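You operate a simulated robot arm through the tools that you are given. There is no shell and no other tool.

You are at the controls of a simulated robot arm. One attempt, no reset.

JOB
Put the grey zip pouch and grey bowl in the top drawer and dust the chest where they stood.
Fine: shut the drawer, tan duster back; harm nothing. Set down upright: grey zip pouch. What is to be rubbed or washed off counts as gone when no trace of it is left.

It is judged by the outcome, as a careful person would: the job done as asked, and still so three seconds after it is handed in. It fails if anything else is knocked over, pushed out of place, dropped, spilled or broken.

ROBOT AND FRAMES
A 7-joint arm with a two-finger parallel gripper, fixed in place. Base frame: the origin is on the floor under the middle of its stand, x ahead of it, y to its left, z up; the work surface is at about z = 950. Units: mm, degrees, N and s.
It reaches about 1372 mm from its shoulder. Its first joint turns from -149.0 to 149.0 degrees. Payload 3.43 kg.
Tool frame: the origin (TCP) lies between the finger pads and is the grasp point; the fingertips stand 30 mm ahead of it; z points along the fingers, y is the line along which they close. Largest opening 94 mm; finger width 28, thickness 10; the body of the gripper, 50 by 96 mm, starts 55 mm behind the TCP.
Orientation is told as [roll, pitch, yaw] about the base's x, y, z axes, in that order, counted from this pose: with the fingers straight down and closing along the base's y, the tool's x points along the base's -x, its y along +y and its z along -z.

CONTROLS
- The arm moves only by the tool arm_command. Its argument "increments" is a list that holds one entry, the list of rows, each a list of 7 numbers: the closure, from 0 (fully open) to 1 (shut), then the shift along the base's x, y, z in units of 30 mm (1.0 is 30 mm), then the turn, a rotation vector about the base's x, y, z in units of 6 degrees (1.0 is 6 degrees). In form: [[[claw, tx, ty, tz, wx, wy, wz], ...]]. A call has 1 to 20 rows; each row shifts and turns the commanded pose from where the row before left it. A call with a number of a shift or a turn outside -1 to 1 is refused whole. Each row takes 0.2 s and may step no farther than 50 mm and 8.6 degrees from the row before; otherwise, or with a gripper value out of range, the whole call is refused. A pose out of reach is approached as far as the arm can. The call stops where the force on the tool passes 70 N (or 10 N more than at its start, if that is more) or the arm is blocked; 0.2 s more then pass. The fingers move at their own pace (about 45 mm/s each) and stop on an object; they squeeze with about 35 N. The grip force told is the motor's: it shows also when the fingers shut on nothing. Time passes only in rows, and 0.2 s behind the last, so rows that do not move let the fingers close. The reply holds the time, the measured pose of the TCP, the force on the tool along the base axes, the opening and the grip force, in the units named above and with some noise, with the torque about the TCP (base axes, N m) and any sound that the robot's microphone picked up.
- Cameras (640 x 400 px; columns grow to the right, rows downward): "scene" is fixed at [219.1, -648.7, 1684.5]; the picture's right is [-0.36, -0.93, 0.00], its down [-0.85, 0.33, -0.41] and it looks along [0.39, -0.15, -0.91] (base axes); focal length 280 px, centre (320, 200). "wrist" rides on the gripper at [76, 14, -103] in the tool frame; the picture's right is [-0.18, 0.98, 0.00], its down [-0.75, -0.14, -0.64] and it looks along [-0.63, -0.12, 0.77] (tool axes); focal length 243 px, centre (320, 200). There is no depth. A picture from a camera that has moved, and an enlarged one, comes with that camera's place and axes in the base frame and with its lens.
- get_image(camera): a new picture of that camera. The clock stands still meanwhile.
- enlarge(camera, box): a new picture of the part [left, top, right, bottom] of that camera's present view, enlarged. The clock stands still meanwhile.
- hand_in(): hands the job in; it is judged then, once.

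Places have to be worked out from the pictures, the camera data and where the tool is seen. Open the gripper and draw the arm clear of the work before you hand the job in, unless the task says otherwise.

The tools are called after ">>>" as name(argument=value, ...) on one line, values as JSON. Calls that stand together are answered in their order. arm_command: Moves the arm, as the interface text tells. Its arguments: {"type":"object","properties":{"increments":{"type":"array","items":{"type":"array","items":{"type":"array","items":{"type":"number"}}}}},"required":["increments"]} The other tools are called the same way: get_image (camera) takes a picture; enlarge (camera, box) takes an enlarged picture of a part of a camera's view; hand_in () hands the job in.

At the start:

```text
time_s: 0.0
ee_pos: [395.0, -674.7, 1156.9]
ee_rot: [-0.1, -0.1, 0.0]
ft_force: [-0.1, -0.8, 0.7]
ft_torque: [-0.01, -0.02, 0.01]
width: 94.0
grip_force: 0.0
```

scene: 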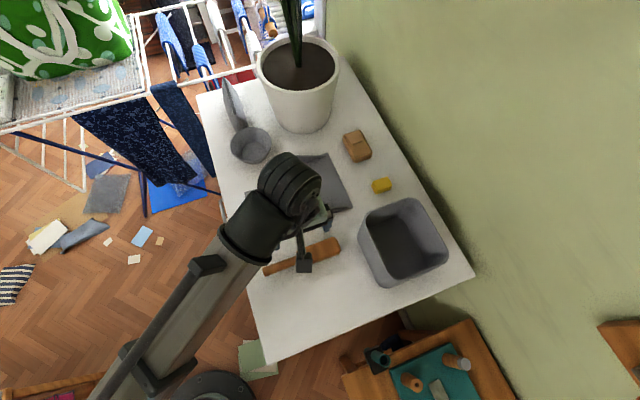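
wrist: 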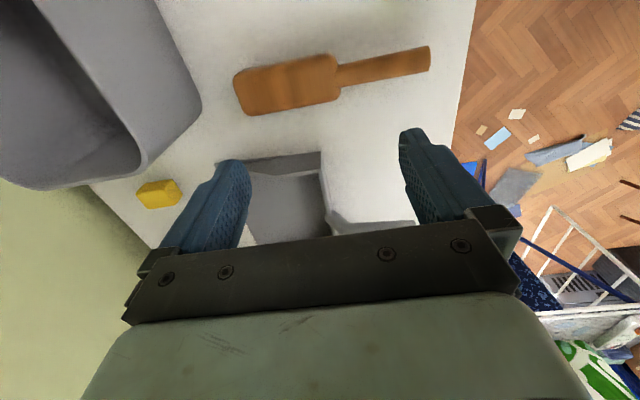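

I start by looking closer at the scene before moving anything.

>>> enlarge(camera="scene", box=[190, 60, 350, 160])

>>> enlarge(camera="scene", box=[220, 140, 480, 302])

>>> enlarge(camera="wrist", box=[100, 0, 500, 250])

```text
4.00 times, centred on (270, 110) of scene
camera zoom: at [219.1, -648.7, 1684.5], right [-0.36, -0.93, 0.0], down [-0.85, 0.33, -0.41], along [0.39, -0.15, -0.91], focal length 1122 px, centre (520, 560)
```

zoom: 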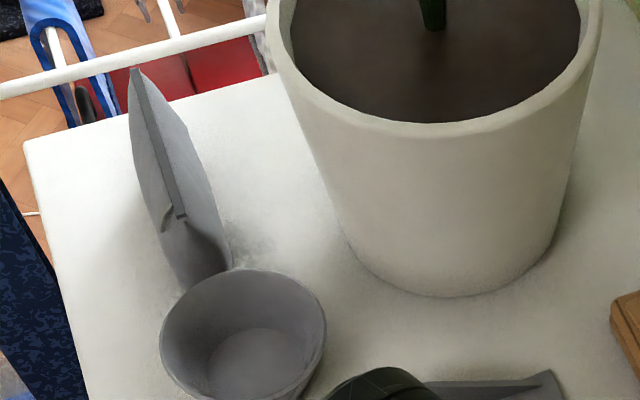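

```text
2.46 times, centred on (350, 221) of scene
camera zoom: at [219.1, -648.7, 1684.5], right [-0.36, -0.93, 0.0], down [-0.85, 0.33, -0.41], along [0.39, -0.15, -0.91], focal length 690 px, centre (246, 148)
```

zoom: 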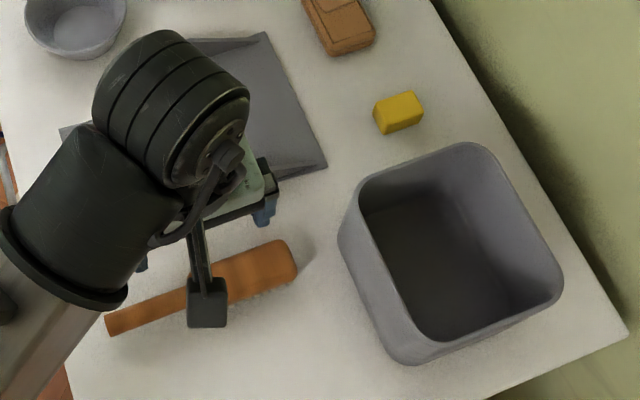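

```text
1.60 times, centred on (300, 125) of wrist
camera zoom: at [317.8, -660.7, 1260.4], right [0.18, 0.98, 0.0], down [0.75, -0.14, 0.64], along [0.63, -0.12, -0.77], focal length 388 px, centre (352, 320)
```

zoom: 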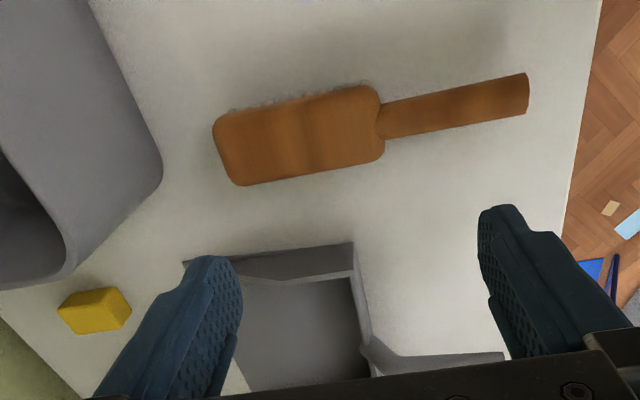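

The chest top spans roughly x 195–1060, y -1056…-510, with its front facing +y. I look closer at the brown items and the left part of the scene.

>>> enlarge(camera="scene", box=[320, 110, 420, 210])

>>> enlarge(camera="scene", box=[60, 60, 300, 210])

>>> enlarge(camera="scene", box=[180, 220, 360, 380])

```text
4.00 times, centred on (370, 160) of scene
camera zoom: at [219.1, -648.7, 1684.5], right [-0.36, -0.93, 0.0], down [-0.85, 0.33, -0.41], along [0.39, -0.15, -0.91], focal length 1122 px, centre (120, 360)
```

zoom: 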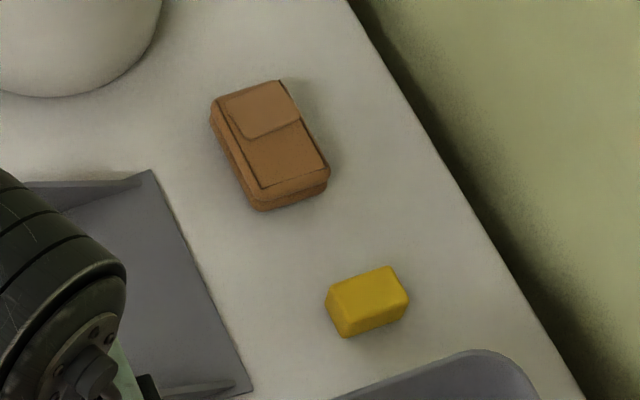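

```text
2.67 times, centred on (180, 135) of scene
camera zoom: at [219.1, -648.7, 1684.5], right [-0.36, -0.93, 0.0], down [-0.85, 0.33, -0.41], along [0.39, -0.15, -0.91], focal length 748 px, centre (693, 373)
```

zoom: 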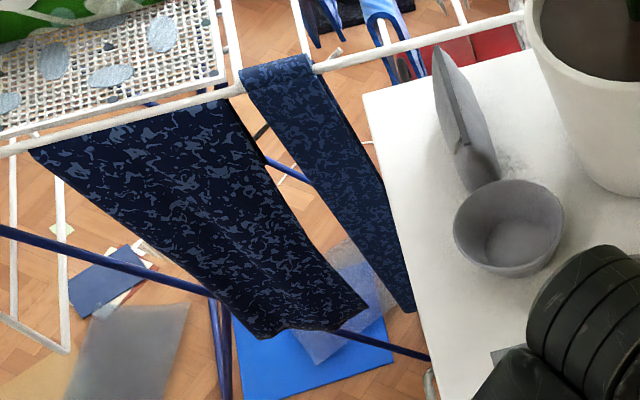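

```text
2.50 times, centred on (270, 300) of scene
camera zoom: at [219.1, -648.7, 1684.5], right [-0.36, -0.93, 0.0], down [-0.85, 0.33, -0.41], along [0.39, -0.15, -0.91], focal length 701 px, centre (445, -50)
```

zoom: 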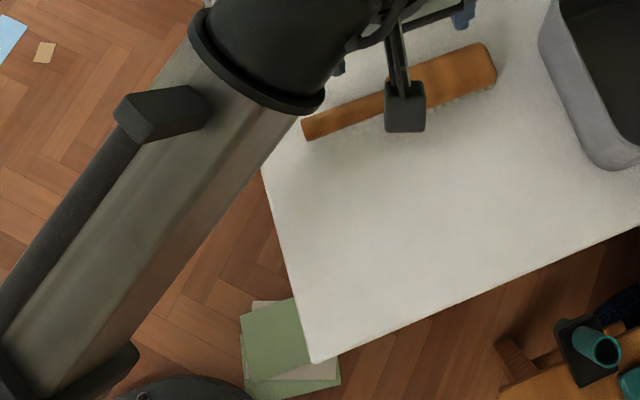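

The drawer front faces +y at about y = -510. I lift the arm, back it off toward +y and turn it by -90° so the wrist camera looks at the chest front.

>>> arm_command(increments=[[[0, 0, 0.5, 1, 0, 0, 0], [0, 0, 0.5, 1, 0, 0, 0], [0, 0, 1, 0.5, 0, 0, -1], [0, 0, 1, 0.5, 0, 0, -1], [0, 0, 1, 0, 0, 0, -1], [0, 0, 1, 0, 0, 0, -1], [0, 0, 1, 0, 0, 0, -1], [0, 0, 1, 0, 0, 0, -1], [0, 0, 1, 0, 0, 0, -1], [0, 0, 1, 0, 0, 0, -1], [0, 0, 1, 0, 0, 0, -1], [0, 0, 1, 0, 0, 0, -1], [0, 0, 1, 0, 0, 0, -1], [0, 0, 1, 0, 0, 0, -1], [0, 0, 1, 0, 0, 0, -1], [0, 0, 1, 0, 0, 0, -1], [0, 0, 1, 0, 0, 0, -1]]])

>>> get_image(camera="wrist")

>>> get_image(camera="scene")

```text
time_s: 1.5
ee_pos: [427.6, -575.9, 1133.0]
ee_rot: [-0.8, -1.3, -23.8]
ft_force: [3.7, -0.3, -4.1]
ft_torque: [-0.08, 0.12, -0.06]
width: 94.0
grip_force: 0.0
out of reach, approached as far as the arm can: row 1, 2, 3, 4, 5, 6, 7
stopped in row 7: the force on the tool passed its limit at 82 N (the readings are from after the stop); the commanded pose is now the measured one
```

```text
taken
camera wrist: at [360.4, -528.7, 1232.9], right [0.57, 0.82, -0.01], down [0.62, -0.42, 0.66], along [0.54, -0.38, -0.75], focal length 243 px, centre (320, 200)
```

wrist: 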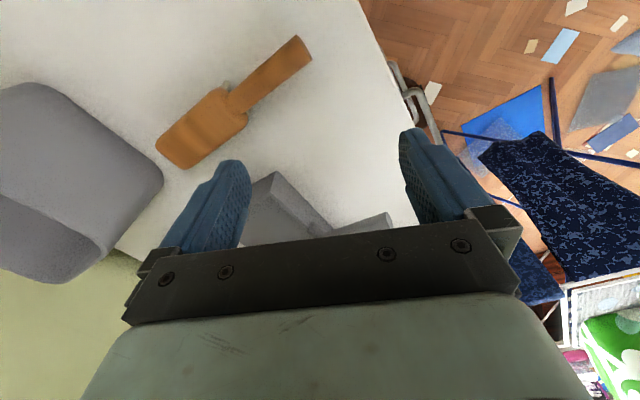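

```text
taken
```

scene: 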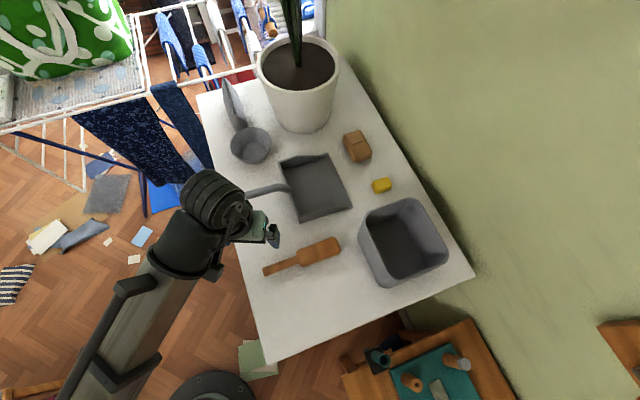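

The arm halted (its raised poses were out of reach), with nothing touched as far as I see. The duster, dustpan and a front handle are now visible; I zoom in on the handle.

>>> enlarge(camera="wrist", box=[340, 30, 540, 155])

>>> enlarge(camera="scene", box=[190, 60, 420, 290])

>>> enlarge(camera="scene", box=[60, 160, 300, 320])

```text
3.20 times, centred on (440, 92) of wrist
camera zoom: at [360.4, -528.7, 1232.9], right [0.57, 0.82, -0.01], down [0.62, -0.42, 0.66], along [0.54, -0.38, -0.75], focal length 776 px, centre (-64, 544)
```

zoom: 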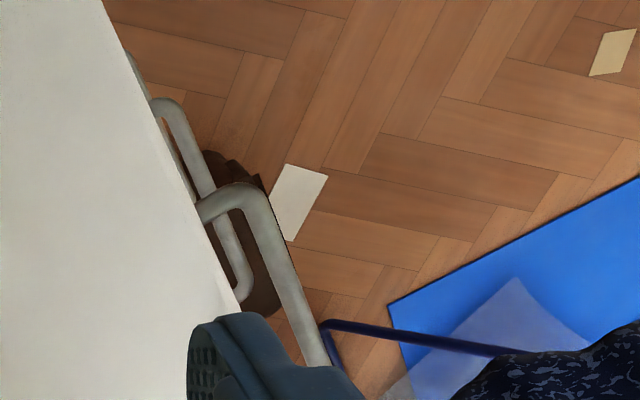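

```text
1.74 times, centred on (305, 175) of scene
camera zoom: at [219.1, -648.7, 1684.5], right [-0.36, -0.93, 0.0], down [-0.85, 0.33, -0.41], along [0.39, -0.15, -0.91], focal length 488 px, centre (346, 244)
```

zoom: 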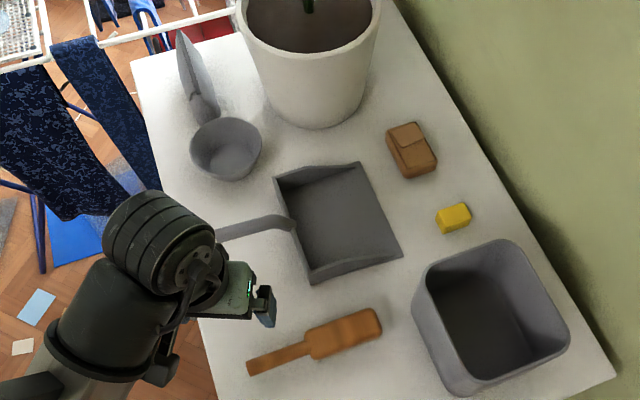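

```text
2.50 times, centred on (180, 240) of scene
camera zoom: at [219.1, -648.7, 1684.5], right [-0.36, -0.93, 0.0], down [-0.85, 0.33, -0.41], along [0.39, -0.15, -0.91], focal length 701 px, centre (670, 100)
```

zoom: 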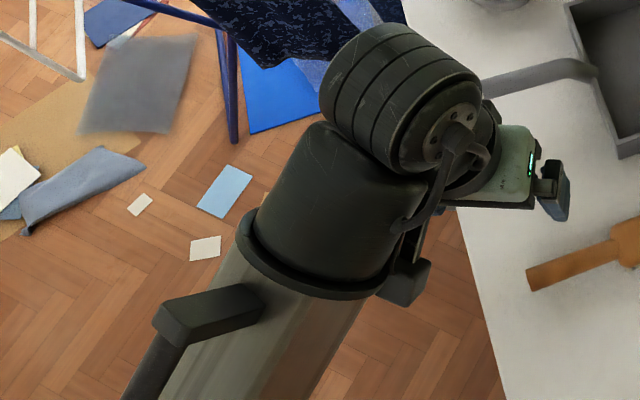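

The chest has at least two stacked bar handles on its front. I retreat in +y at constant height in small moves while turning further to view the front.

>>> arm_command(increments=[[[0, 0, 0.5, 0, 0, 0, 0], [0, 0, 0.5, 0, 0, 0, -0.5], [0, 0, 0.5, 0, 0, 0, -0.5], [0, 0, 0.5, 0, 0, 0, -0.5]]])

```text
time_s: 2.0
ee_pos: [427.8, -555.7, 1133.6]
ee_rot: [-1.2, -2.0, -24.5]
ft_force: [7.6, -0.9, -10.2]
ft_torque: [-0.45, 0.37, -0.44]
width: 94.3
grip_force: 0.1
stopped in row 2: the force on the tool passed its limit at 81 N (the readings are from after the stop); the commanded pose is now the measured one
```

The tool's camera bracket seems to be pressing against the forearm when I yaw that way. I turn back the other way (positive yaw), straighten the tool, and check the force clears.

>>> arm_command(increments=[[[0, 0, 0, 0, 0.3, 0.2, 0.5], [0, 0, 0, 0, 0, 0, 1], [0, 0, 0, 0, 0, 0, 1], [0, 0, 0, 0, 0, 0, 1], [0, 0, 0, 0, 0, 0, 0.6]]])

```text
time_s: 2.5
ee_pos: [431.4, -561.6, 1125.1]
ee_rot: [-0.5, -1.0, -20.5]
ft_force: [-0.1, -0.2, -0.1]
ft_torque: [0.02, 0.04, -0.01]
width: 94.1
grip_force: 0.0
out of reach, approached as far as the arm can: row 1
stopped in row 2: the force on the tool passed its limit at 72 N (the readings are from after the stop); the commanded pose is now the measured one
```

Force is zero again now. I continue gently, turning back positive and lowering slightly.

>>> arm_command(increments=[[[0, 0, 0, -0.3, 0, 0, 0.2], [0, 0, 0, -0.3, 0.1, 0.1, 0.4], [0, 0, 0, -0.3, 0, 0, 0.5], [0, 0, 0, -0.3, 0, 0, 0.5], [0, 0, 0, 0, 0, 0, 0.5], [0, 0, 0, 0, 0, 0, 0.5], [0, 0, 0, 0, 0, 0, 0.5]]])

>>> enlarge(camera="scene", box=[120, 120, 330, 300])

```text
time_s: 4.1
ee_pos: [432.5, -560.4, 1088.5]
ee_rot: [-0.1, -0.2, -1.9]
ft_force: [-0.2, -0.3, 0.1]
ft_torque: [0.0, -0.03, 0.0]
width: 94.1
grip_force: 0.0
```

```text
2.22 times, centred on (225, 210) of scene
camera zoom: at [219.1, -648.7, 1684.5], right [-0.36, -0.93, 0.0], down [-0.85, 0.33, -0.41], along [0.39, -0.15, -0.91], focal length 623 px, centre (531, 178)
```

zoom: 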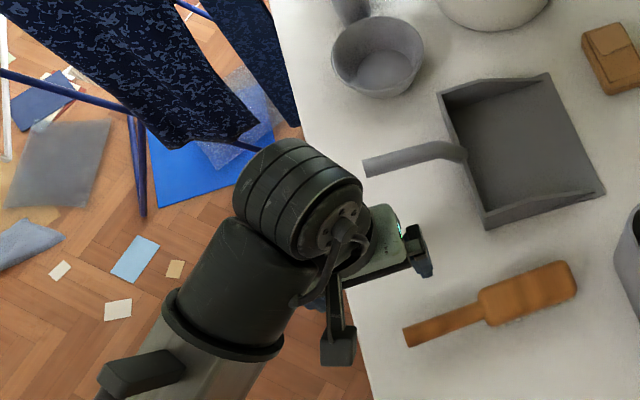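

Clear now. I ease the tool in +y past the front edge, at ψ≈0, to view the drawer handle.

>>> arm_command(increments=[[[0, 0, 0.3, 0, 0, 0, 0.3], [0, 0, 0.6, -0.1, 0, 0, 0], [0, 0, 0.6, -0.1, 0, 0, 0], [0, 0, 0.6, -0.1, 0, 0, 0], [0, 0, 0.6, -0.1, 0, 0, 0], [0, 0, 0.6, -0.1, 0, 0, 0], [0, 0, 0.6, -0.1, 0, 0, 0], [0, 0, 0.4, 0, 0, 0, 0]]])

>>> get_image(camera="wrist")

```text
time_s: 5.9
ee_pos: [431.3, -431.5, 1070.4]
ee_rot: [-0.1, -0.2, -0.1]
ft_force: [-0.1, -0.4, 1.1]
ft_torque: [0.0, 0.01, -0.02]
width: 93.7
grip_force: 0.2
```

```text
taken
camera wrist: at [353.7, -416.7, 1173.3], right [0.19, 0.98, 0.0], down [0.75, -0.14, 0.64], along [0.63, -0.12, -0.76], focal length 243 px, centre (320, 200)
```

wrist: 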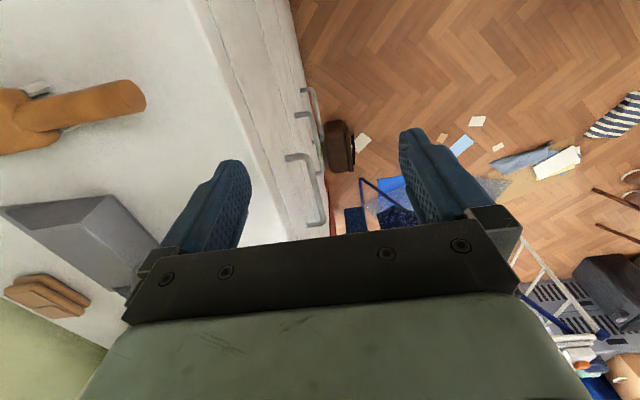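

>>> enlarge(camera="wrist", box=[200, 20, 400, 240])

```text
1.82 times, centred on (300, 130) of wrist
camera zoom: at [353.7, -416.7, 1173.3], right [0.19, 0.98, 0.0], down [0.75, -0.14, 0.64], along [0.63, -0.12, -0.76], focal length 441 px, centre (356, 327)
```

zoom: 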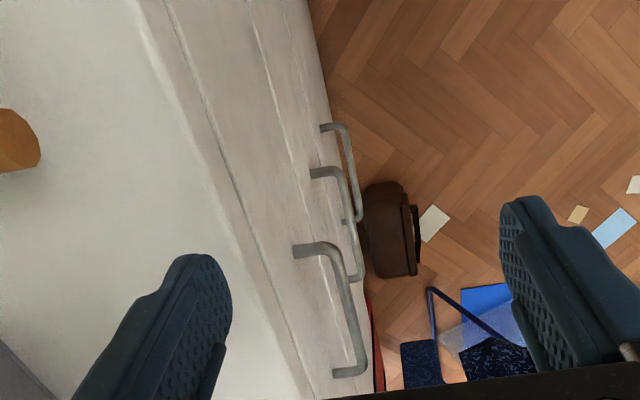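

I can see three drawers; the top drawer's handle is a bar at about x 548–705, y ≈ -480, z ≈ 820, protruding ~28 mm. I move nearer (staying in front of the chest) to measure it better.

>>> arm_command(increments=[[[0, 0.5, 0.2, -0.2, 0, 0, 0], [0, 1, 0.2, -0.5, 0, 0, 0], [0, 1, 0, -0.5, 0, 0, 0], [0, 1, 0, -0.5, 0, 0, 0], [0, 1, 0, -0.5, 0, 0, 0], [0, 0.5, 0, -0.2, 0, 0, 0]]])

>>> get_image(camera="wrist")

```text
time_s: 7.3
ee_pos: [581.2, -418.0, 999.1]
ee_rot: [-0.1, -0.2, -0.1]
ft_force: [0.1, -0.2, 0.1]
ft_torque: [0.02, 0.01, -0.01]
width: 93.8
grip_force: 0.1
```

```text
taken
camera wrist: at [504.5, -403.9, 1101.4], right [0.19, 0.98, 0.0], down [0.75, -0.14, 0.65], along [0.63, -0.12, -0.76], focal length 243 px, centre (320, 200)
```

wrist: 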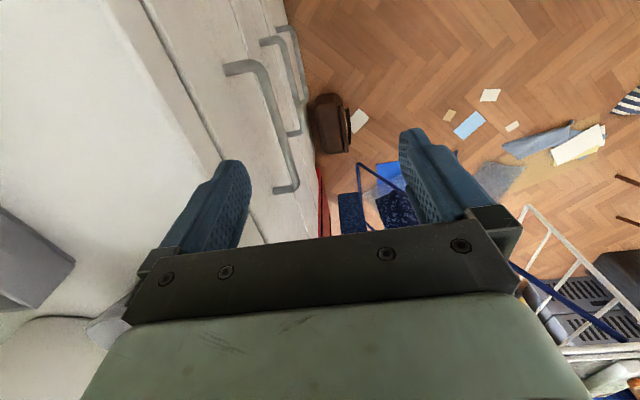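

>>> enlarge(camera="wrist", box=[130, 30, 350, 210])

>>> get_image(camera="scene")

```text
2.22 times, centred on (240, 120) of wrist
camera zoom: at [504.5, -403.9, 1101.4], right [0.19, 0.98, 0.0], down [0.75, -0.14, 0.65], along [0.63, -0.12, -0.76], focal length 539 px, centre (498, 378)
```

zoom: 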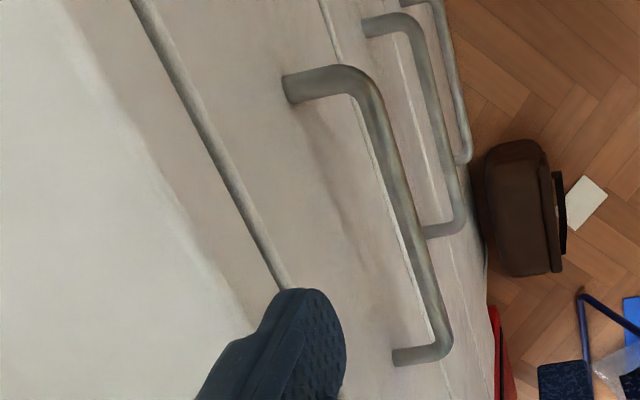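

```text
taken
```

scene: 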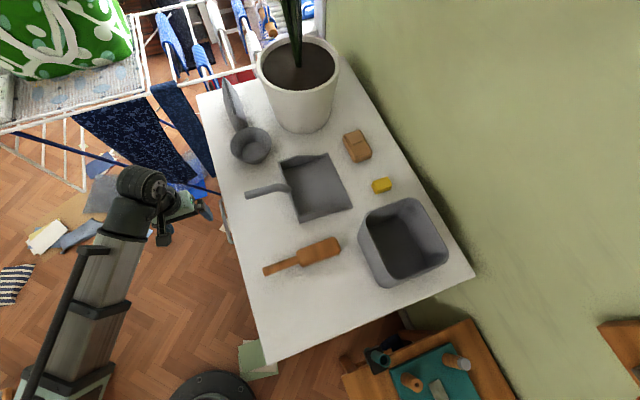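

Triangulated: the drawer front is at y ≈ -509, the bar at y ≈ -474, z ≈ 826, x 543–705, with a ~30 mm gap behind. I will hook the opened -y finger behind the bar (TCP y ≈ -440, x ≈ 627), lowering carefully.

>>> arm_command(increments=[[[0, 0.75, -0.35, 0, 0, 0, 0], [0, 0.75, -0.35, 0, 0, 0, 0], [0, 0, 0, -0.8, 0, 0, 0], [0, 0, 0, -0.8, 0, 0, 0], [0, 0, 0, -0.8, 0, 0, 0]]])

>>> get_image(camera="wrist")

```text
time_s: 8.5
ee_pos: [627.4, -439.9, 926.5]
ee_rot: [0.0, -0.1, -0.2]
ft_force: [-0.8, 0.2, -0.2]
ft_torque: [-0.01, 0.01, -0.01]
width: 93.8
grip_force: 0.1
```

```text
taken
camera wrist: at [549.9, -425.5, 1028.5], right [0.19, 0.98, 0.0], down [0.75, -0.14, 0.64], along [0.63, -0.12, -0.76], focal length 243 px, centre (320, 200)
```

wrist: 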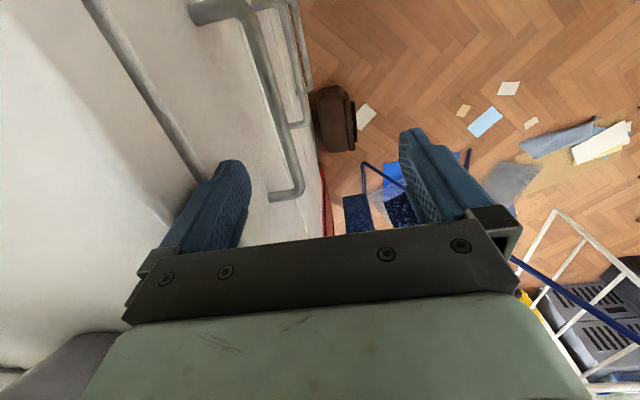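

The finger hangs over the gap between the front and the bar with no contact. I lower to z ≈ 838.

>>> arm_command(increments=[[[0, 0, 0, -0.6, 0, 0, 0], [0, 0, 0, -0.6, 0, 0, 0], [0, 0, 0, -0.6, 0, 0, 0], [0, 0, 0, -0.6, 0, 0, 0], [0, 0, 0, -0.5, 0, 0, 0]]])

>>> get_image(camera="wrist")

>>> enlarge(camera="scene", box=[80, 120, 280, 260])

```text
time_s: 9.7
ee_pos: [626.5, -439.8, 839.1]
ee_rot: [0.0, -0.2, -0.1]
ft_force: [-0.2, 0.2, -0.4]
ft_torque: [0.04, -0.02, 0.03]
width: 94.1
grip_force: 0.1
```

```text
taken
camera wrist: at [548.2, -425.1, 941.5], right [0.19, 0.98, 0.0], down [0.75, -0.14, 0.65], along [0.63, -0.12, -0.76], focal length 243 px, centre (320, 200)
```

wrist: 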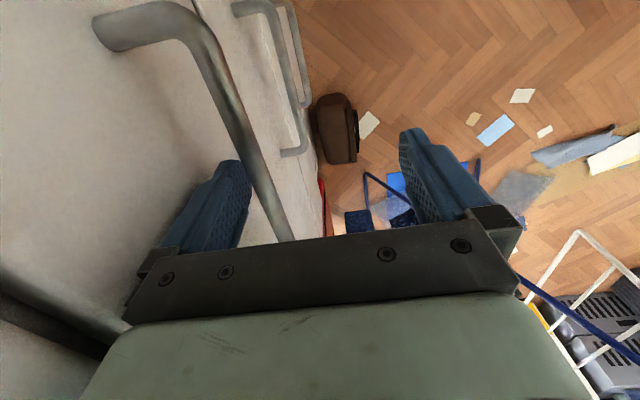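

```text
2.86 times, centred on (180, 190) of scene
camera zoom: at [219.1, -648.7, 1684.5], right [-0.36, -0.93, 0.0], down [-0.85, 0.33, -0.41], along [0.39, -0.15, -0.91], focal length 801 px, centre (720, 229)
```

zoom: 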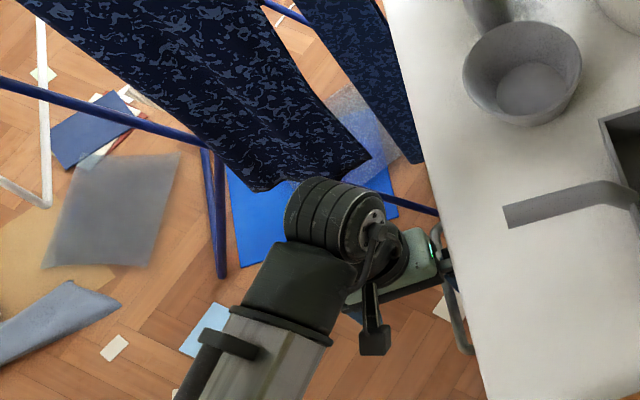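

The finger is behind the bar without contact. I pull gently in +y.

>>> arm_command(increments=[[[0, 0, 0.2, 0, 0, 0, 0], [0, 0, 0.2, 0, 0, 0, 0], [0, 0, 0.3, 0, 0, 0, 0], [0, 0, 0.3, 0, 0, 0, 0], [0, 0, 0.4, 0, 0, 0, 0], [0, 0, 0.4, 0, 0, 0, 0], [0, 0, 0.4, 0, 0, 0, 0]]])

>>> get_image(camera="wrist")

```text
time_s: 11.3
ee_pos: [625.3, -375.2, 838.1]
ee_rot: [0.0, -0.2, -0.1]
ft_force: [0.7, -0.3, -0.1]
ft_torque: [-0.02, 0.02, -0.01]
width: 94.3
grip_force: 0.1
```

```text
taken
camera wrist: at [547.7, -359.6, 941.1], right [0.19, 0.98, 0.0], down [0.75, -0.14, 0.64], along [0.63, -0.12, -0.76], focal length 243 px, centre (320, 200)
```

wrist: 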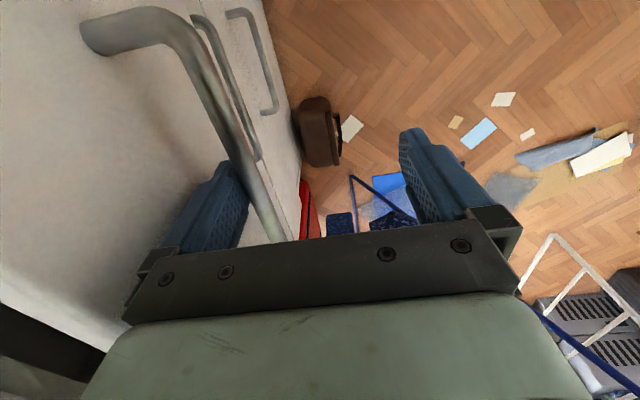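

The drawer is sliding out nearly without resistance. I keep pulling in steady steps.

>>> arm_command(increments=[[[0, 0, 0.4, 0, 0, 0, 0], [0, 0, 0.5, 0, 0, 0, 0], [0, 0, 0.5, 0, 0, 0, 0], [0, 0, 0.5, 0, 0, 0, 0], [0, 0, 0.5, 0, 0, 0, 0], [0, 0, 0.5, 0, 0, 0, 0], [0, 0, 0.5, 0, 0, 0, 0], [0, 0, 0.4, 0, 0, 0, 0], [0, 0, 0.3, 0, 0, 0, 0]]])

>>> get_image(camera="wrist")

>>> get_image(camera="scene")

```text
time_s: 13.3
ee_pos: [624.0, -251.2, 839.2]
ee_rot: [0.0, -0.2, -0.1]
ft_force: [0.9, -0.6, -0.1]
ft_torque: [-0.01, 0.0, -0.03]
width: 93.9
grip_force: 0.1
```

```text
taken
camera wrist: at [547.7, -236.7, 942.0], right [0.19, 0.98, 0.0], down [0.75, -0.14, 0.64], along [0.63, -0.12, -0.76], focal length 243 px, centre (320, 200)
```

wrist: 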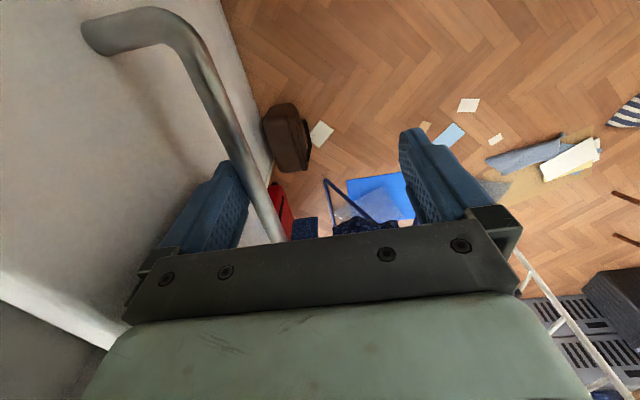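

```text
taken
```

scene: 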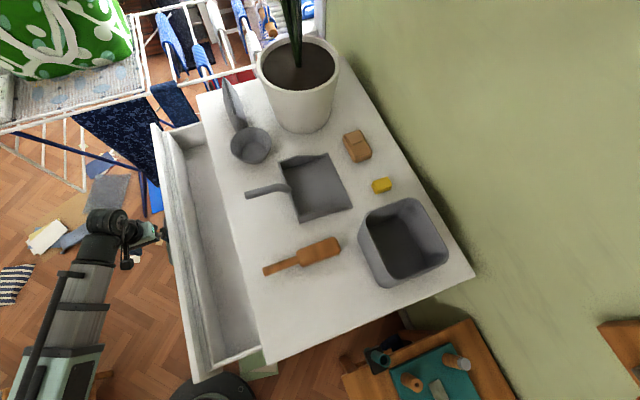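

The drawer is open about 180 mm, empty inside as seen so far. I pull about 90 mm more for working room.

>>> arm_command(increments=[[[0, 0, 0.3, 0, 0, 0, 0], [0, 0, 0.5, 0, 0, 0, 0], [0, 0, 0.5, 0, 0, 0, 0], [0, 0, 0.5, 0, 0, 0, 0], [0, 0, 0.5, 0, 0, 0, 0], [0, 0, 0.4, 0, 0, 0, 0], [0, 0, 0.3, 0, 0, 0, 0]]])

>>> get_image(camera="scene")

```text
time_s: 14.9
ee_pos: [626.4, -161.1, 838.9]
ee_rot: [0.0, -0.2, 0.0]
ft_force: [1.5, -0.2, -0.7]
ft_torque: [0.0, 0.02, -0.02]
width: 94.0
grip_force: 0.1
```

```text
taken
```

scene: 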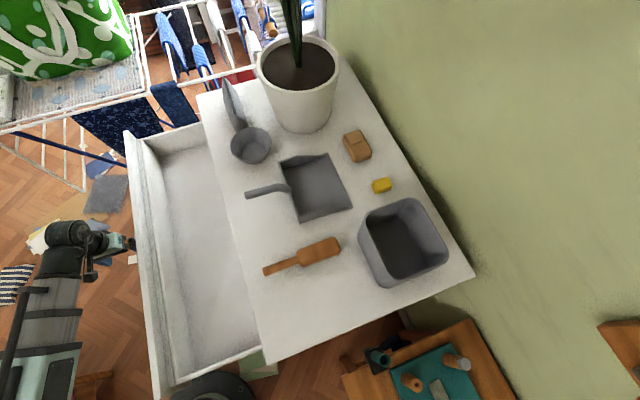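

The drawer is open ≈270 mm and empty. I lift the finger out from behind the bar.

>>> arm_command(increments=[[[0, 0, 0, 0.3, 0, 0, 0], [0, 0, 0, 0.5, 0, 0, 0], [0, 0, 0, 0.8, 0, 0, 0], [0, 0, 0, 0.8, 0, 0, 0], [0, 0, 0, 0.8, 0, 0, 0], [0, 0, 0, 0.8, 0, 0, 0], [0, 0, 0, 0.8, 0, 0, 0]]])

>>> enlarge(camera="scene", box=[110, 110, 300, 390])

>>> get_image(camera="wrist")

```text
time_s: 16.5
ee_pos: [626.6, -161.0, 983.6]
ee_rot: [-0.2, -0.2, -0.1]
ft_force: [-0.5, 0.1, -0.3]
ft_torque: [0.0, -0.05, 0.01]
width: 93.8
grip_force: 0.1
```

```text
1.43 times, centred on (205, 250) of scene
camera zoom: at [219.1, -648.7, 1684.5], right [-0.36, -0.93, 0.0], down [-0.85, 0.33, -0.41], along [0.39, -0.15, -0.91], focal length 400 px, centre (484, 129)
```

zoom: 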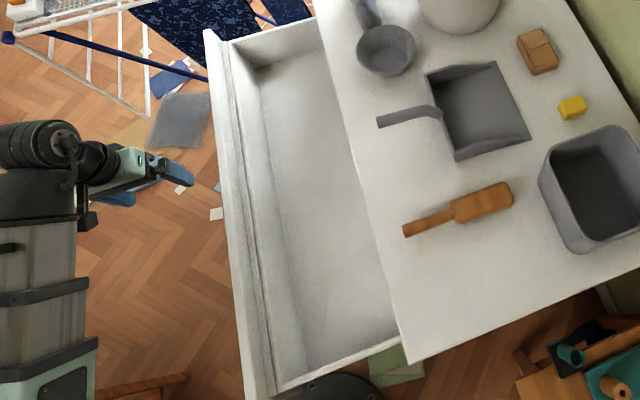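

```text
taken
camera wrist: at [548.9, -146.8, 1086.4], right [0.19, 0.98, 0.0], down [0.75, -0.14, 0.64], along [0.63, -0.12, -0.76], focal length 243 px, centre (320, 200)
```

wrist: 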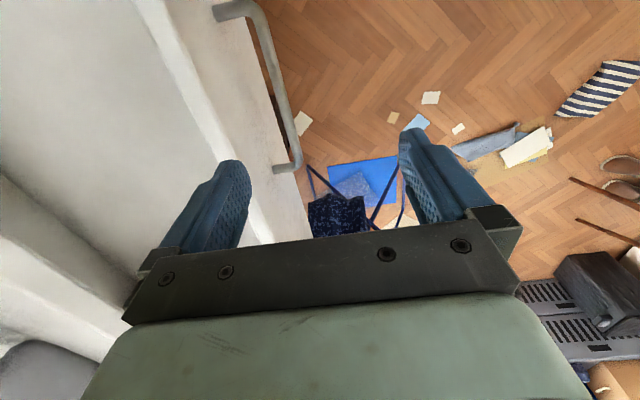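

Drawer floor is at about z ≈ 710, y from -509 to about -262. I now go over the bowl area, rising to z ≈ 1115, to look at the bowl and pouch.

>>> arm_command(increments=[[[0, 0.2, -0.5, 0.3, 0, 0, 0], [0, 0.3, -1, 0.3, 0, 0, 0], [0, 0.3, -1, 0.3, 0, 0, 0], [0, 0.3, -1, 0.3, 0, 0, 0], [0, 0.3, -1, 0.3, 0, 0, 0], [0, 0.3, -1, 0.3, 0, 0, 0], [0, 0.3, -1, 0.3, 0, 0, 0], [0, 0.3, -1, 0.3, 0, 0, 0], [0, 0.3, -1, 0.3, 0, 0, 0], [0, 0.3, -1, 0.3, 0, 0, 0], [0, 0.3, -1, 0.3, 0, 0, 0], [0, 0.3, -1, 0.3, 0, 0, 0], [0, 0.3, -1, 0.3, 0, 0, 0], [0, 0.2, -0.5, 0.3, 0, 0, 0], [0, 0.1, -0.3, 0.2, 0, 0, 0]]])

>>> get_image(camera="wrist")

>>> get_image(camera="scene")

```text
time_s: 19.7
ee_pos: [749.3, -559.5, 1118.7]
ee_rot: [-0.1, -0.2, -0.1]
ft_force: [0.4, 0.6, 0.5]
ft_torque: [0.0, 0.05, 0.0]
width: 94.0
grip_force: 0.0
```

```text
taken
camera wrist: at [671.9, -545.4, 1220.3], right [0.19, 0.98, 0.0], down [0.75, -0.14, 0.65], along [0.63, -0.12, -0.76], focal length 243 px, centre (320, 200)
```

wrist: 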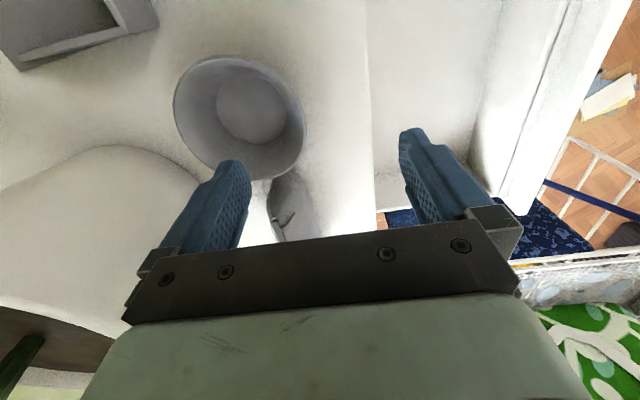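

```text
taken
```

scene: 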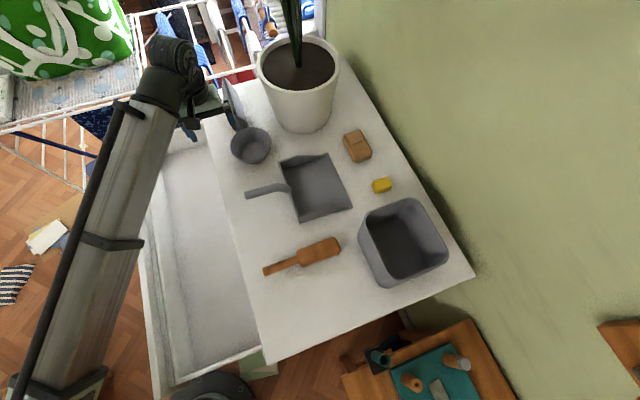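

Bowl centre appears near [740, -630]. I enlarge for precise measurement of the bowl and the pouch.

>>> enlarge(camera="wrist", box=[150, 40, 390, 250])

>>> enlarge(camera="scene", box=[200, 70, 300, 175])

```text
1.90 times, centred on (270, 145) of wrist
camera zoom: at [671.9, -545.4, 1220.3], right [0.19, 0.98, 0.0], down [0.75, -0.14, 0.65], along [0.63, -0.12, -0.76], focal length 462 px, centre (415, 305)
```

zoom: 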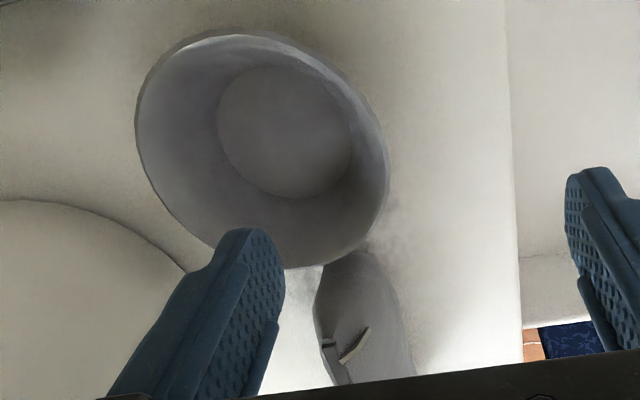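

```text
3.81 times, centred on (250, 122) of scene
camera zoom: at [219.1, -648.7, 1684.5], right [-0.36, -0.93, 0.0], down [-0.85, 0.33, -0.41], along [0.39, -0.15, -0.91], focal length 1068 px, centre (587, 495)
```

zoom: 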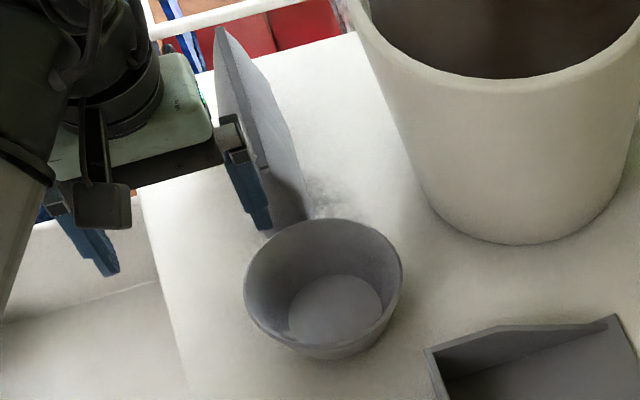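

The bowl's rim is about 120 mm across, centred near [736, -631], rim z ≈ 1020. I raise and shift +x to view the pouch from above.

>>> arm_command(increments=[[[0, 0.2, 0, 0.6, 0, 0, 0], [0, 0.3, 0, 0.6, 0, 0, 0], [0, 0.4, 0, 0.6, 0, 0, 0], [0, 0.5, 0, 0.5, 0, 0, 0], [0, 0.5, 0, 0.3, 0, 0, 0]]])

>>> get_image(camera="wrist")

>>> enlarge(camera="wrist", box=[150, 40, 390, 250])

```text
time_s: 20.9
ee_pos: [805.9, -562.2, 1196.0]
ee_rot: [0.0, -0.2, -0.1]
ft_force: [-0.2, 0.5, 1.0]
ft_torque: [-0.05, -0.03, 0.02]
width: 94.1
grip_force: 0.1
```

```text
taken
camera wrist: at [729.0, -547.5, 1297.8], right [0.19, 0.98, 0.0], down [0.75, -0.14, 0.65], along [0.63, -0.12, -0.76], focal length 243 px, centre (320, 200)
```

wrist: 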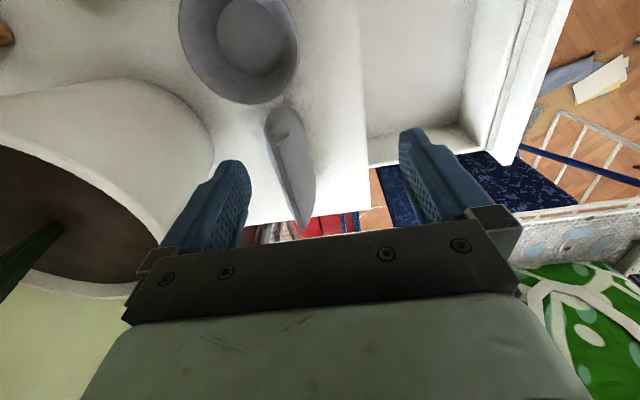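

```text
1.90 times, centred on (270, 145) of wrist
camera zoom: at [729.0, -547.5, 1297.8], right [0.19, 0.98, 0.0], down [0.75, -0.14, 0.65], along [0.63, -0.12, -0.76], focal length 462 px, centre (415, 305)
```

zoom: 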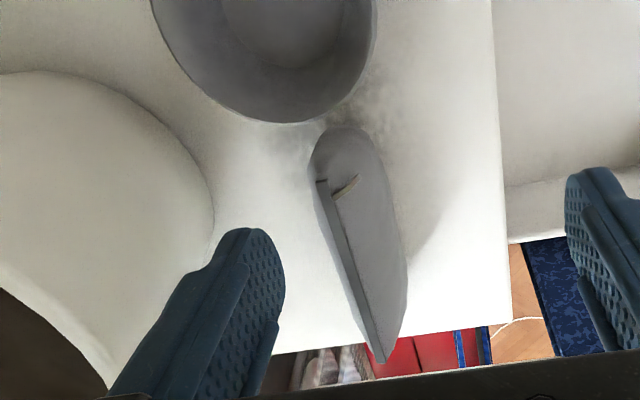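

The pouch stands at x 831–982, y ≈ -624, ridge z ≈ 1053, base about 45 mm thick. I take the bowl first: pre-pose above its +y rim with a 15° tilt matching the wall, gripper opened to about 66 mm.

>>> arm_command(increments=[[[0, -0.3, 0.1, -0.3, 0, 0, 0], [0.1, -0.6, 0.1, -0.6, -0.5, 0, 0], [0.2, -0.6, 0.1, -0.6, -0.5, 0, 0], [0.3, -0.5, 0.1, -0.6, -0.5, 0, 0], [0.3, -0.33, 0, -0.6, -0.5, 0, 0], [0.3, 0, 0, -0.6, -0.5, 0, 0]]])

>>> get_image(camera="wrist")

>>> enlarge(camera="scene", box=[160, 60, 320, 200])

```text
time_s: 22.3
ee_pos: [735.9, -549.1, 1095.5]
ee_rot: [-15.1, -0.2, -0.2]
ft_force: [0.3, 0.7, 0.4]
ft_torque: [0.02, -0.02, 0.0]
width: 65.8
grip_force: 0.2
```

```text
taken
camera wrist: at [659.3, -508.1, 1190.8], right [0.19, 0.95, -0.26], down [0.75, 0.03, 0.66], along [0.63, -0.31, -0.71], focal length 243 px, centre (320, 200)
```

wrist: 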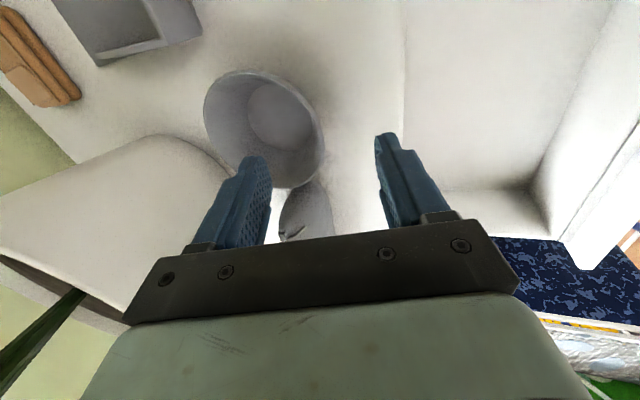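

```text
2.86 times, centred on (240, 130) of scene
camera zoom: at [219.1, -648.7, 1684.5], right [-0.36, -0.93, 0.0], down [-0.85, 0.33, -0.41], along [0.39, -0.15, -0.91], focal length 801 px, centre (549, 400)
```

zoom: 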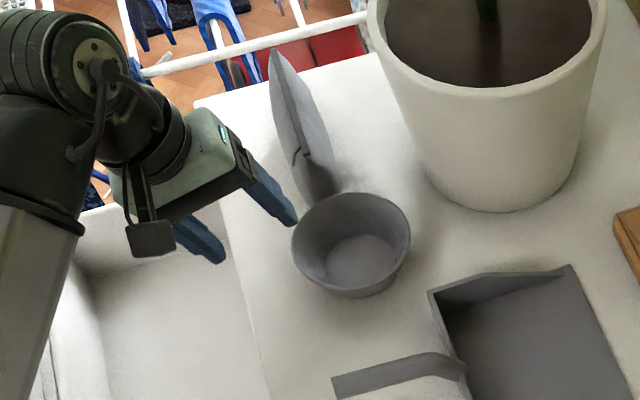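

The rim's +y side is right under the tool between the fingers. I descend along the tool axis to z ≈ 1004.

>>> arm_command(increments=[[[0.3, 0, -0.16, -0.6, 0, 0, 0], [0.3, 0, -0.16, -0.6, 0, 0, 0], [0.3, 0, -0.16, -0.6, 0, 0, 0], [0.3, 0, -0.16, -0.6, 0, 0, 0], [0.3, 0, -0.2, -0.6, 0, 0, 0]]])

>>> get_image(camera="wrist")

>>> enlarge(camera="scene", box=[160, 60, 320, 200])

```text
time_s: 23.5
ee_pos: [736.2, -572.0, 1005.0]
ee_rot: [-15.1, -0.3, 0.0]
ft_force: [0.3, -0.4, -0.1]
ft_torque: [0.0, -0.04, 0.01]
width: 66.0
grip_force: 0.1
```

```text
taken
camera wrist: at [658.4, -532.8, 1100.5], right [0.19, 0.95, -0.25], down [0.75, 0.03, 0.66], along [0.63, -0.31, -0.71], focal length 243 px, centre (320, 200)
```

wrist: 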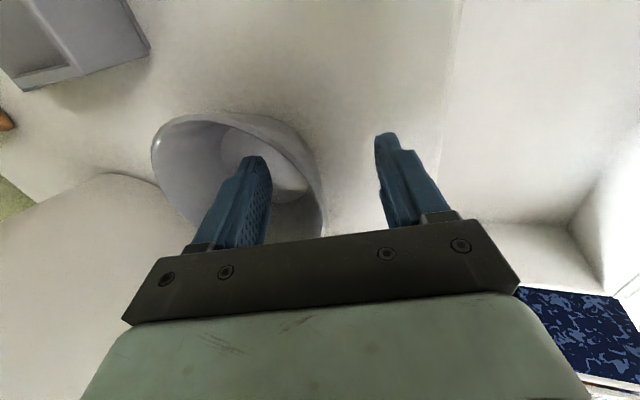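

```text
2.86 times, centred on (240, 130) of scene
camera zoom: at [219.1, -648.7, 1684.5], right [-0.36, -0.93, 0.0], down [-0.85, 0.33, -0.41], along [0.39, -0.15, -0.91], focal length 801 px, centre (549, 400)
```

zoom: 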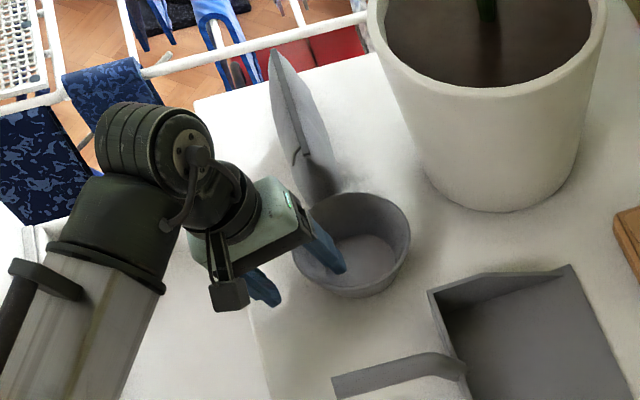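

The inner finger is in the bowl, the outer one outside, with the wall midway between. I close the gripper on the rim.

>>> arm_command(increments=[[[0.5, 0, 0, 0, 0, 0, 0], [0.7, 0, 0, 0, 0, 0, 0], [0.9, 0, 0, 0, 0, 0, 0], [1, 0, 0, 0, 0, 0, 0], [1, 0, 0, 0, 0, 0, 0], [1, 0, 0, 0, 0, 0, 0]]])

>>> get_image(camera="wrist")

```text
time_s: 24.9
ee_pos: [736.2, -574.2, 1007.7]
ee_rot: [-15.2, -0.3, 0.0]
ft_force: [3.0, -5.3, 17.5]
ft_torque: [-1.09, 0.51, 0.27]
width: 6.7
grip_force: 35.0
```

```text
taken
camera wrist: at [658.2, -533.2, 1101.7], right [0.19, 0.95, -0.26], down [0.75, 0.03, 0.66], along [0.63, -0.32, -0.71], focal length 243 px, centre (320, 200)
```

wrist: 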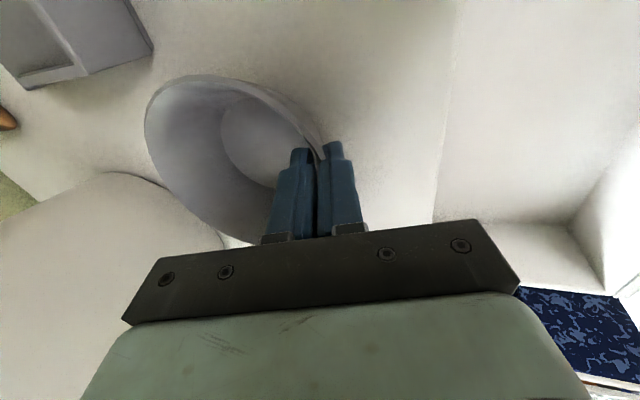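

Gripped (6.7 mm wall). I lift slowly straight up.

>>> arm_command(increments=[[[1, 0, 0, 0.2, 0, 0, 0], [1, 0, 0, 0.3, 0, 0, 0], [1, 0, 0, 0.4, 0, 0, 0], [1, 0, 0, 0.5, 0, 0, 0], [1, 0, 0, 0.5, 0, 0, 0]]])

>>> get_image(camera="wrist")

>>> enlarge(camera="scene", box=[160, 60, 320, 200])

```text
time_s: 26.1
ee_pos: [735.9, -574.7, 1061.4]
ee_rot: [-15.1, -0.3, 0.0]
ft_force: [-0.4, -0.1, 0.2]
ft_torque: [-0.01, -0.02, 0.01]
width: 0.0
grip_force: 33.3
```

```text
taken
camera wrist: at [658.4, -533.6, 1157.8], right [0.19, 0.95, -0.25], down [0.75, 0.03, 0.66], along [0.63, -0.31, -0.71], focal length 243 px, centre (320, 200)
```

wrist: 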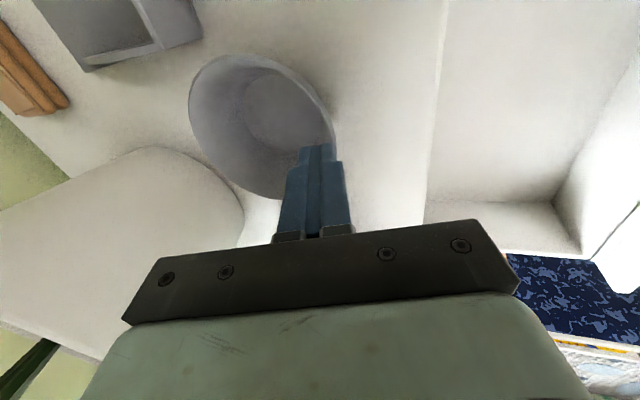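

```text
2.86 times, centred on (240, 130) of scene
camera zoom: at [219.1, -648.7, 1684.5], right [-0.36, -0.93, 0.0], down [-0.85, 0.33, -0.41], along [0.39, -0.15, -0.91], focal length 801 px, centre (549, 400)
```

zoom: 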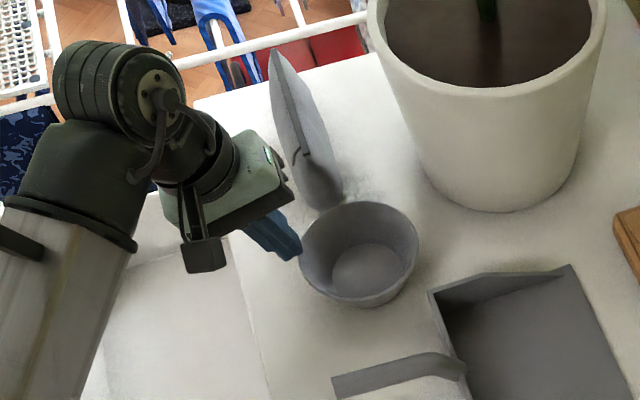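

The grip slipped: width is 0 and the bowl stays on the chest, shifted a few mm. Re-measuring gives rim z ≈ 1006, diameter ≈122, so I was off-centre and under-tilted; I back up to re-measure.

>>> arm_command(increments=[[[1, 0, 0, 0.5, 0, 0, 0], [0.8, 0, 0.2, 0.6, 0, 0, 0], [0.7, 0, 0.2, 0.6, 0, 0, 0], [0.6, 0, 0.2, 0, 0, 0, 0]]])

>>> enlarge(camera="wrist", box=[150, 20, 390, 230])

>>> enlarge(camera="scene", box=[200, 90, 300, 180])

```text
time_s: 27.1
ee_pos: [734.9, -558.3, 1112.2]
ee_rot: [-15.0, -0.1, -0.2]
ft_force: [0.3, 0.3, 0.7]
ft_torque: [0.0, -0.01, 0.0]
width: 37.5
grip_force: 0.1
```

```text
1.90 times, centred on (270, 125) of wrist
camera zoom: at [658.1, -516.2, 1207.9], right [0.19, 0.95, -0.26], down [0.75, 0.03, 0.66], along [0.63, -0.31, -0.71], focal length 462 px, centre (415, 343)
```

zoom: 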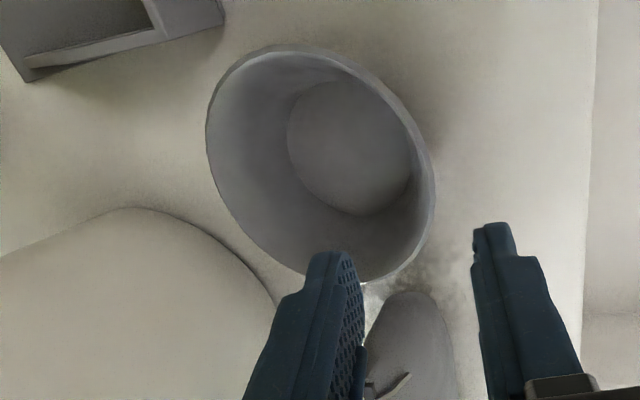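

```text
4.44 times, centred on (250, 135) of scene
camera zoom: at [219.1, -648.7, 1684.5], right [-0.36, -0.93, 0.0], down [-0.85, 0.33, -0.41], along [0.39, -0.15, -0.91], focal length 1246 px, centre (631, 489)
```

zoom: 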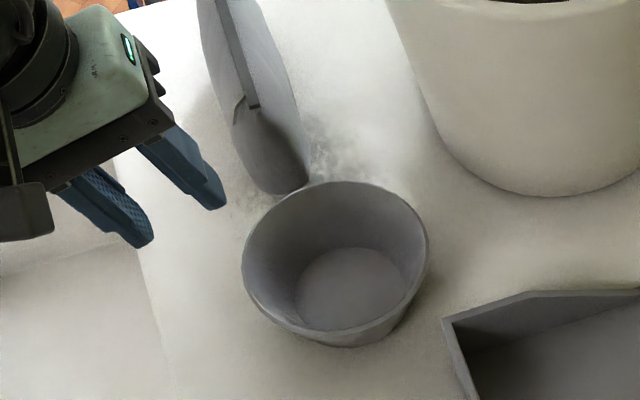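

Bowl is now centred at about [735, -638], rim z ≈ 1002, wall slope ≈ 22°. I set the tilt to -22°, opening ≈36 mm, then approach along the tool axis.

>>> arm_command(increments=[[[0.617, 0, 0.2, -0.3, -0.6, 0, 0], [0.617, 0, 0.25, -0.5, -0.57, 0, 0], [0.617, 0, 0, 0, 0, 0, 0]]])

>>> arm_command(increments=[[[0.617, 0, -0.2, -0.5, 0, 0, 0], [0.617, 0, -0.2, -0.5, 0, 0, 0], [0.617, 0, -0.2, -0.5, 0, 0, 0], [0.617, 0, -0.2, -0.5, 0, 0, 0]]])

>>> enlarge(camera="wrist", box=[150, 20, 450, 250])

```text
time_s: 27.9
ee_pos: [736.6, -542.7, 1089.3]
ee_rot: [-22.1, -0.3, 0.0]
ft_force: [0.5, -0.4, 0.2]
ft_torque: [0.0, -0.01, 0.0]
width: 35.9
grip_force: 0.0
```

```text
time_s: 28.9
ee_pos: [735.8, -567.1, 1028.6]
ee_rot: [-22.1, -0.3, 0.0]
ft_force: [0.1, 0.1, 0.1]
ft_torque: [-0.01, -0.01, 0.0]
width: 36.1
grip_force: 0.0
```

```text
1.74 times, centred on (300, 135) of wrist
camera zoom: at [658.9, -514.5, 1118.0], right [0.19, 0.91, -0.37], down [0.75, 0.11, 0.65], along [0.63, -0.4, -0.66], focal length 422 px, centre (355, 313)
```

zoom: 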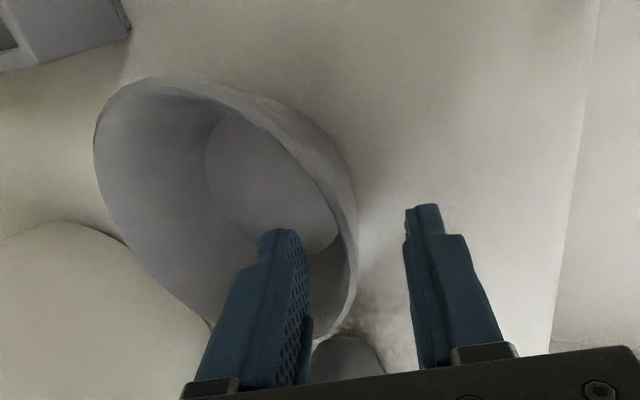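

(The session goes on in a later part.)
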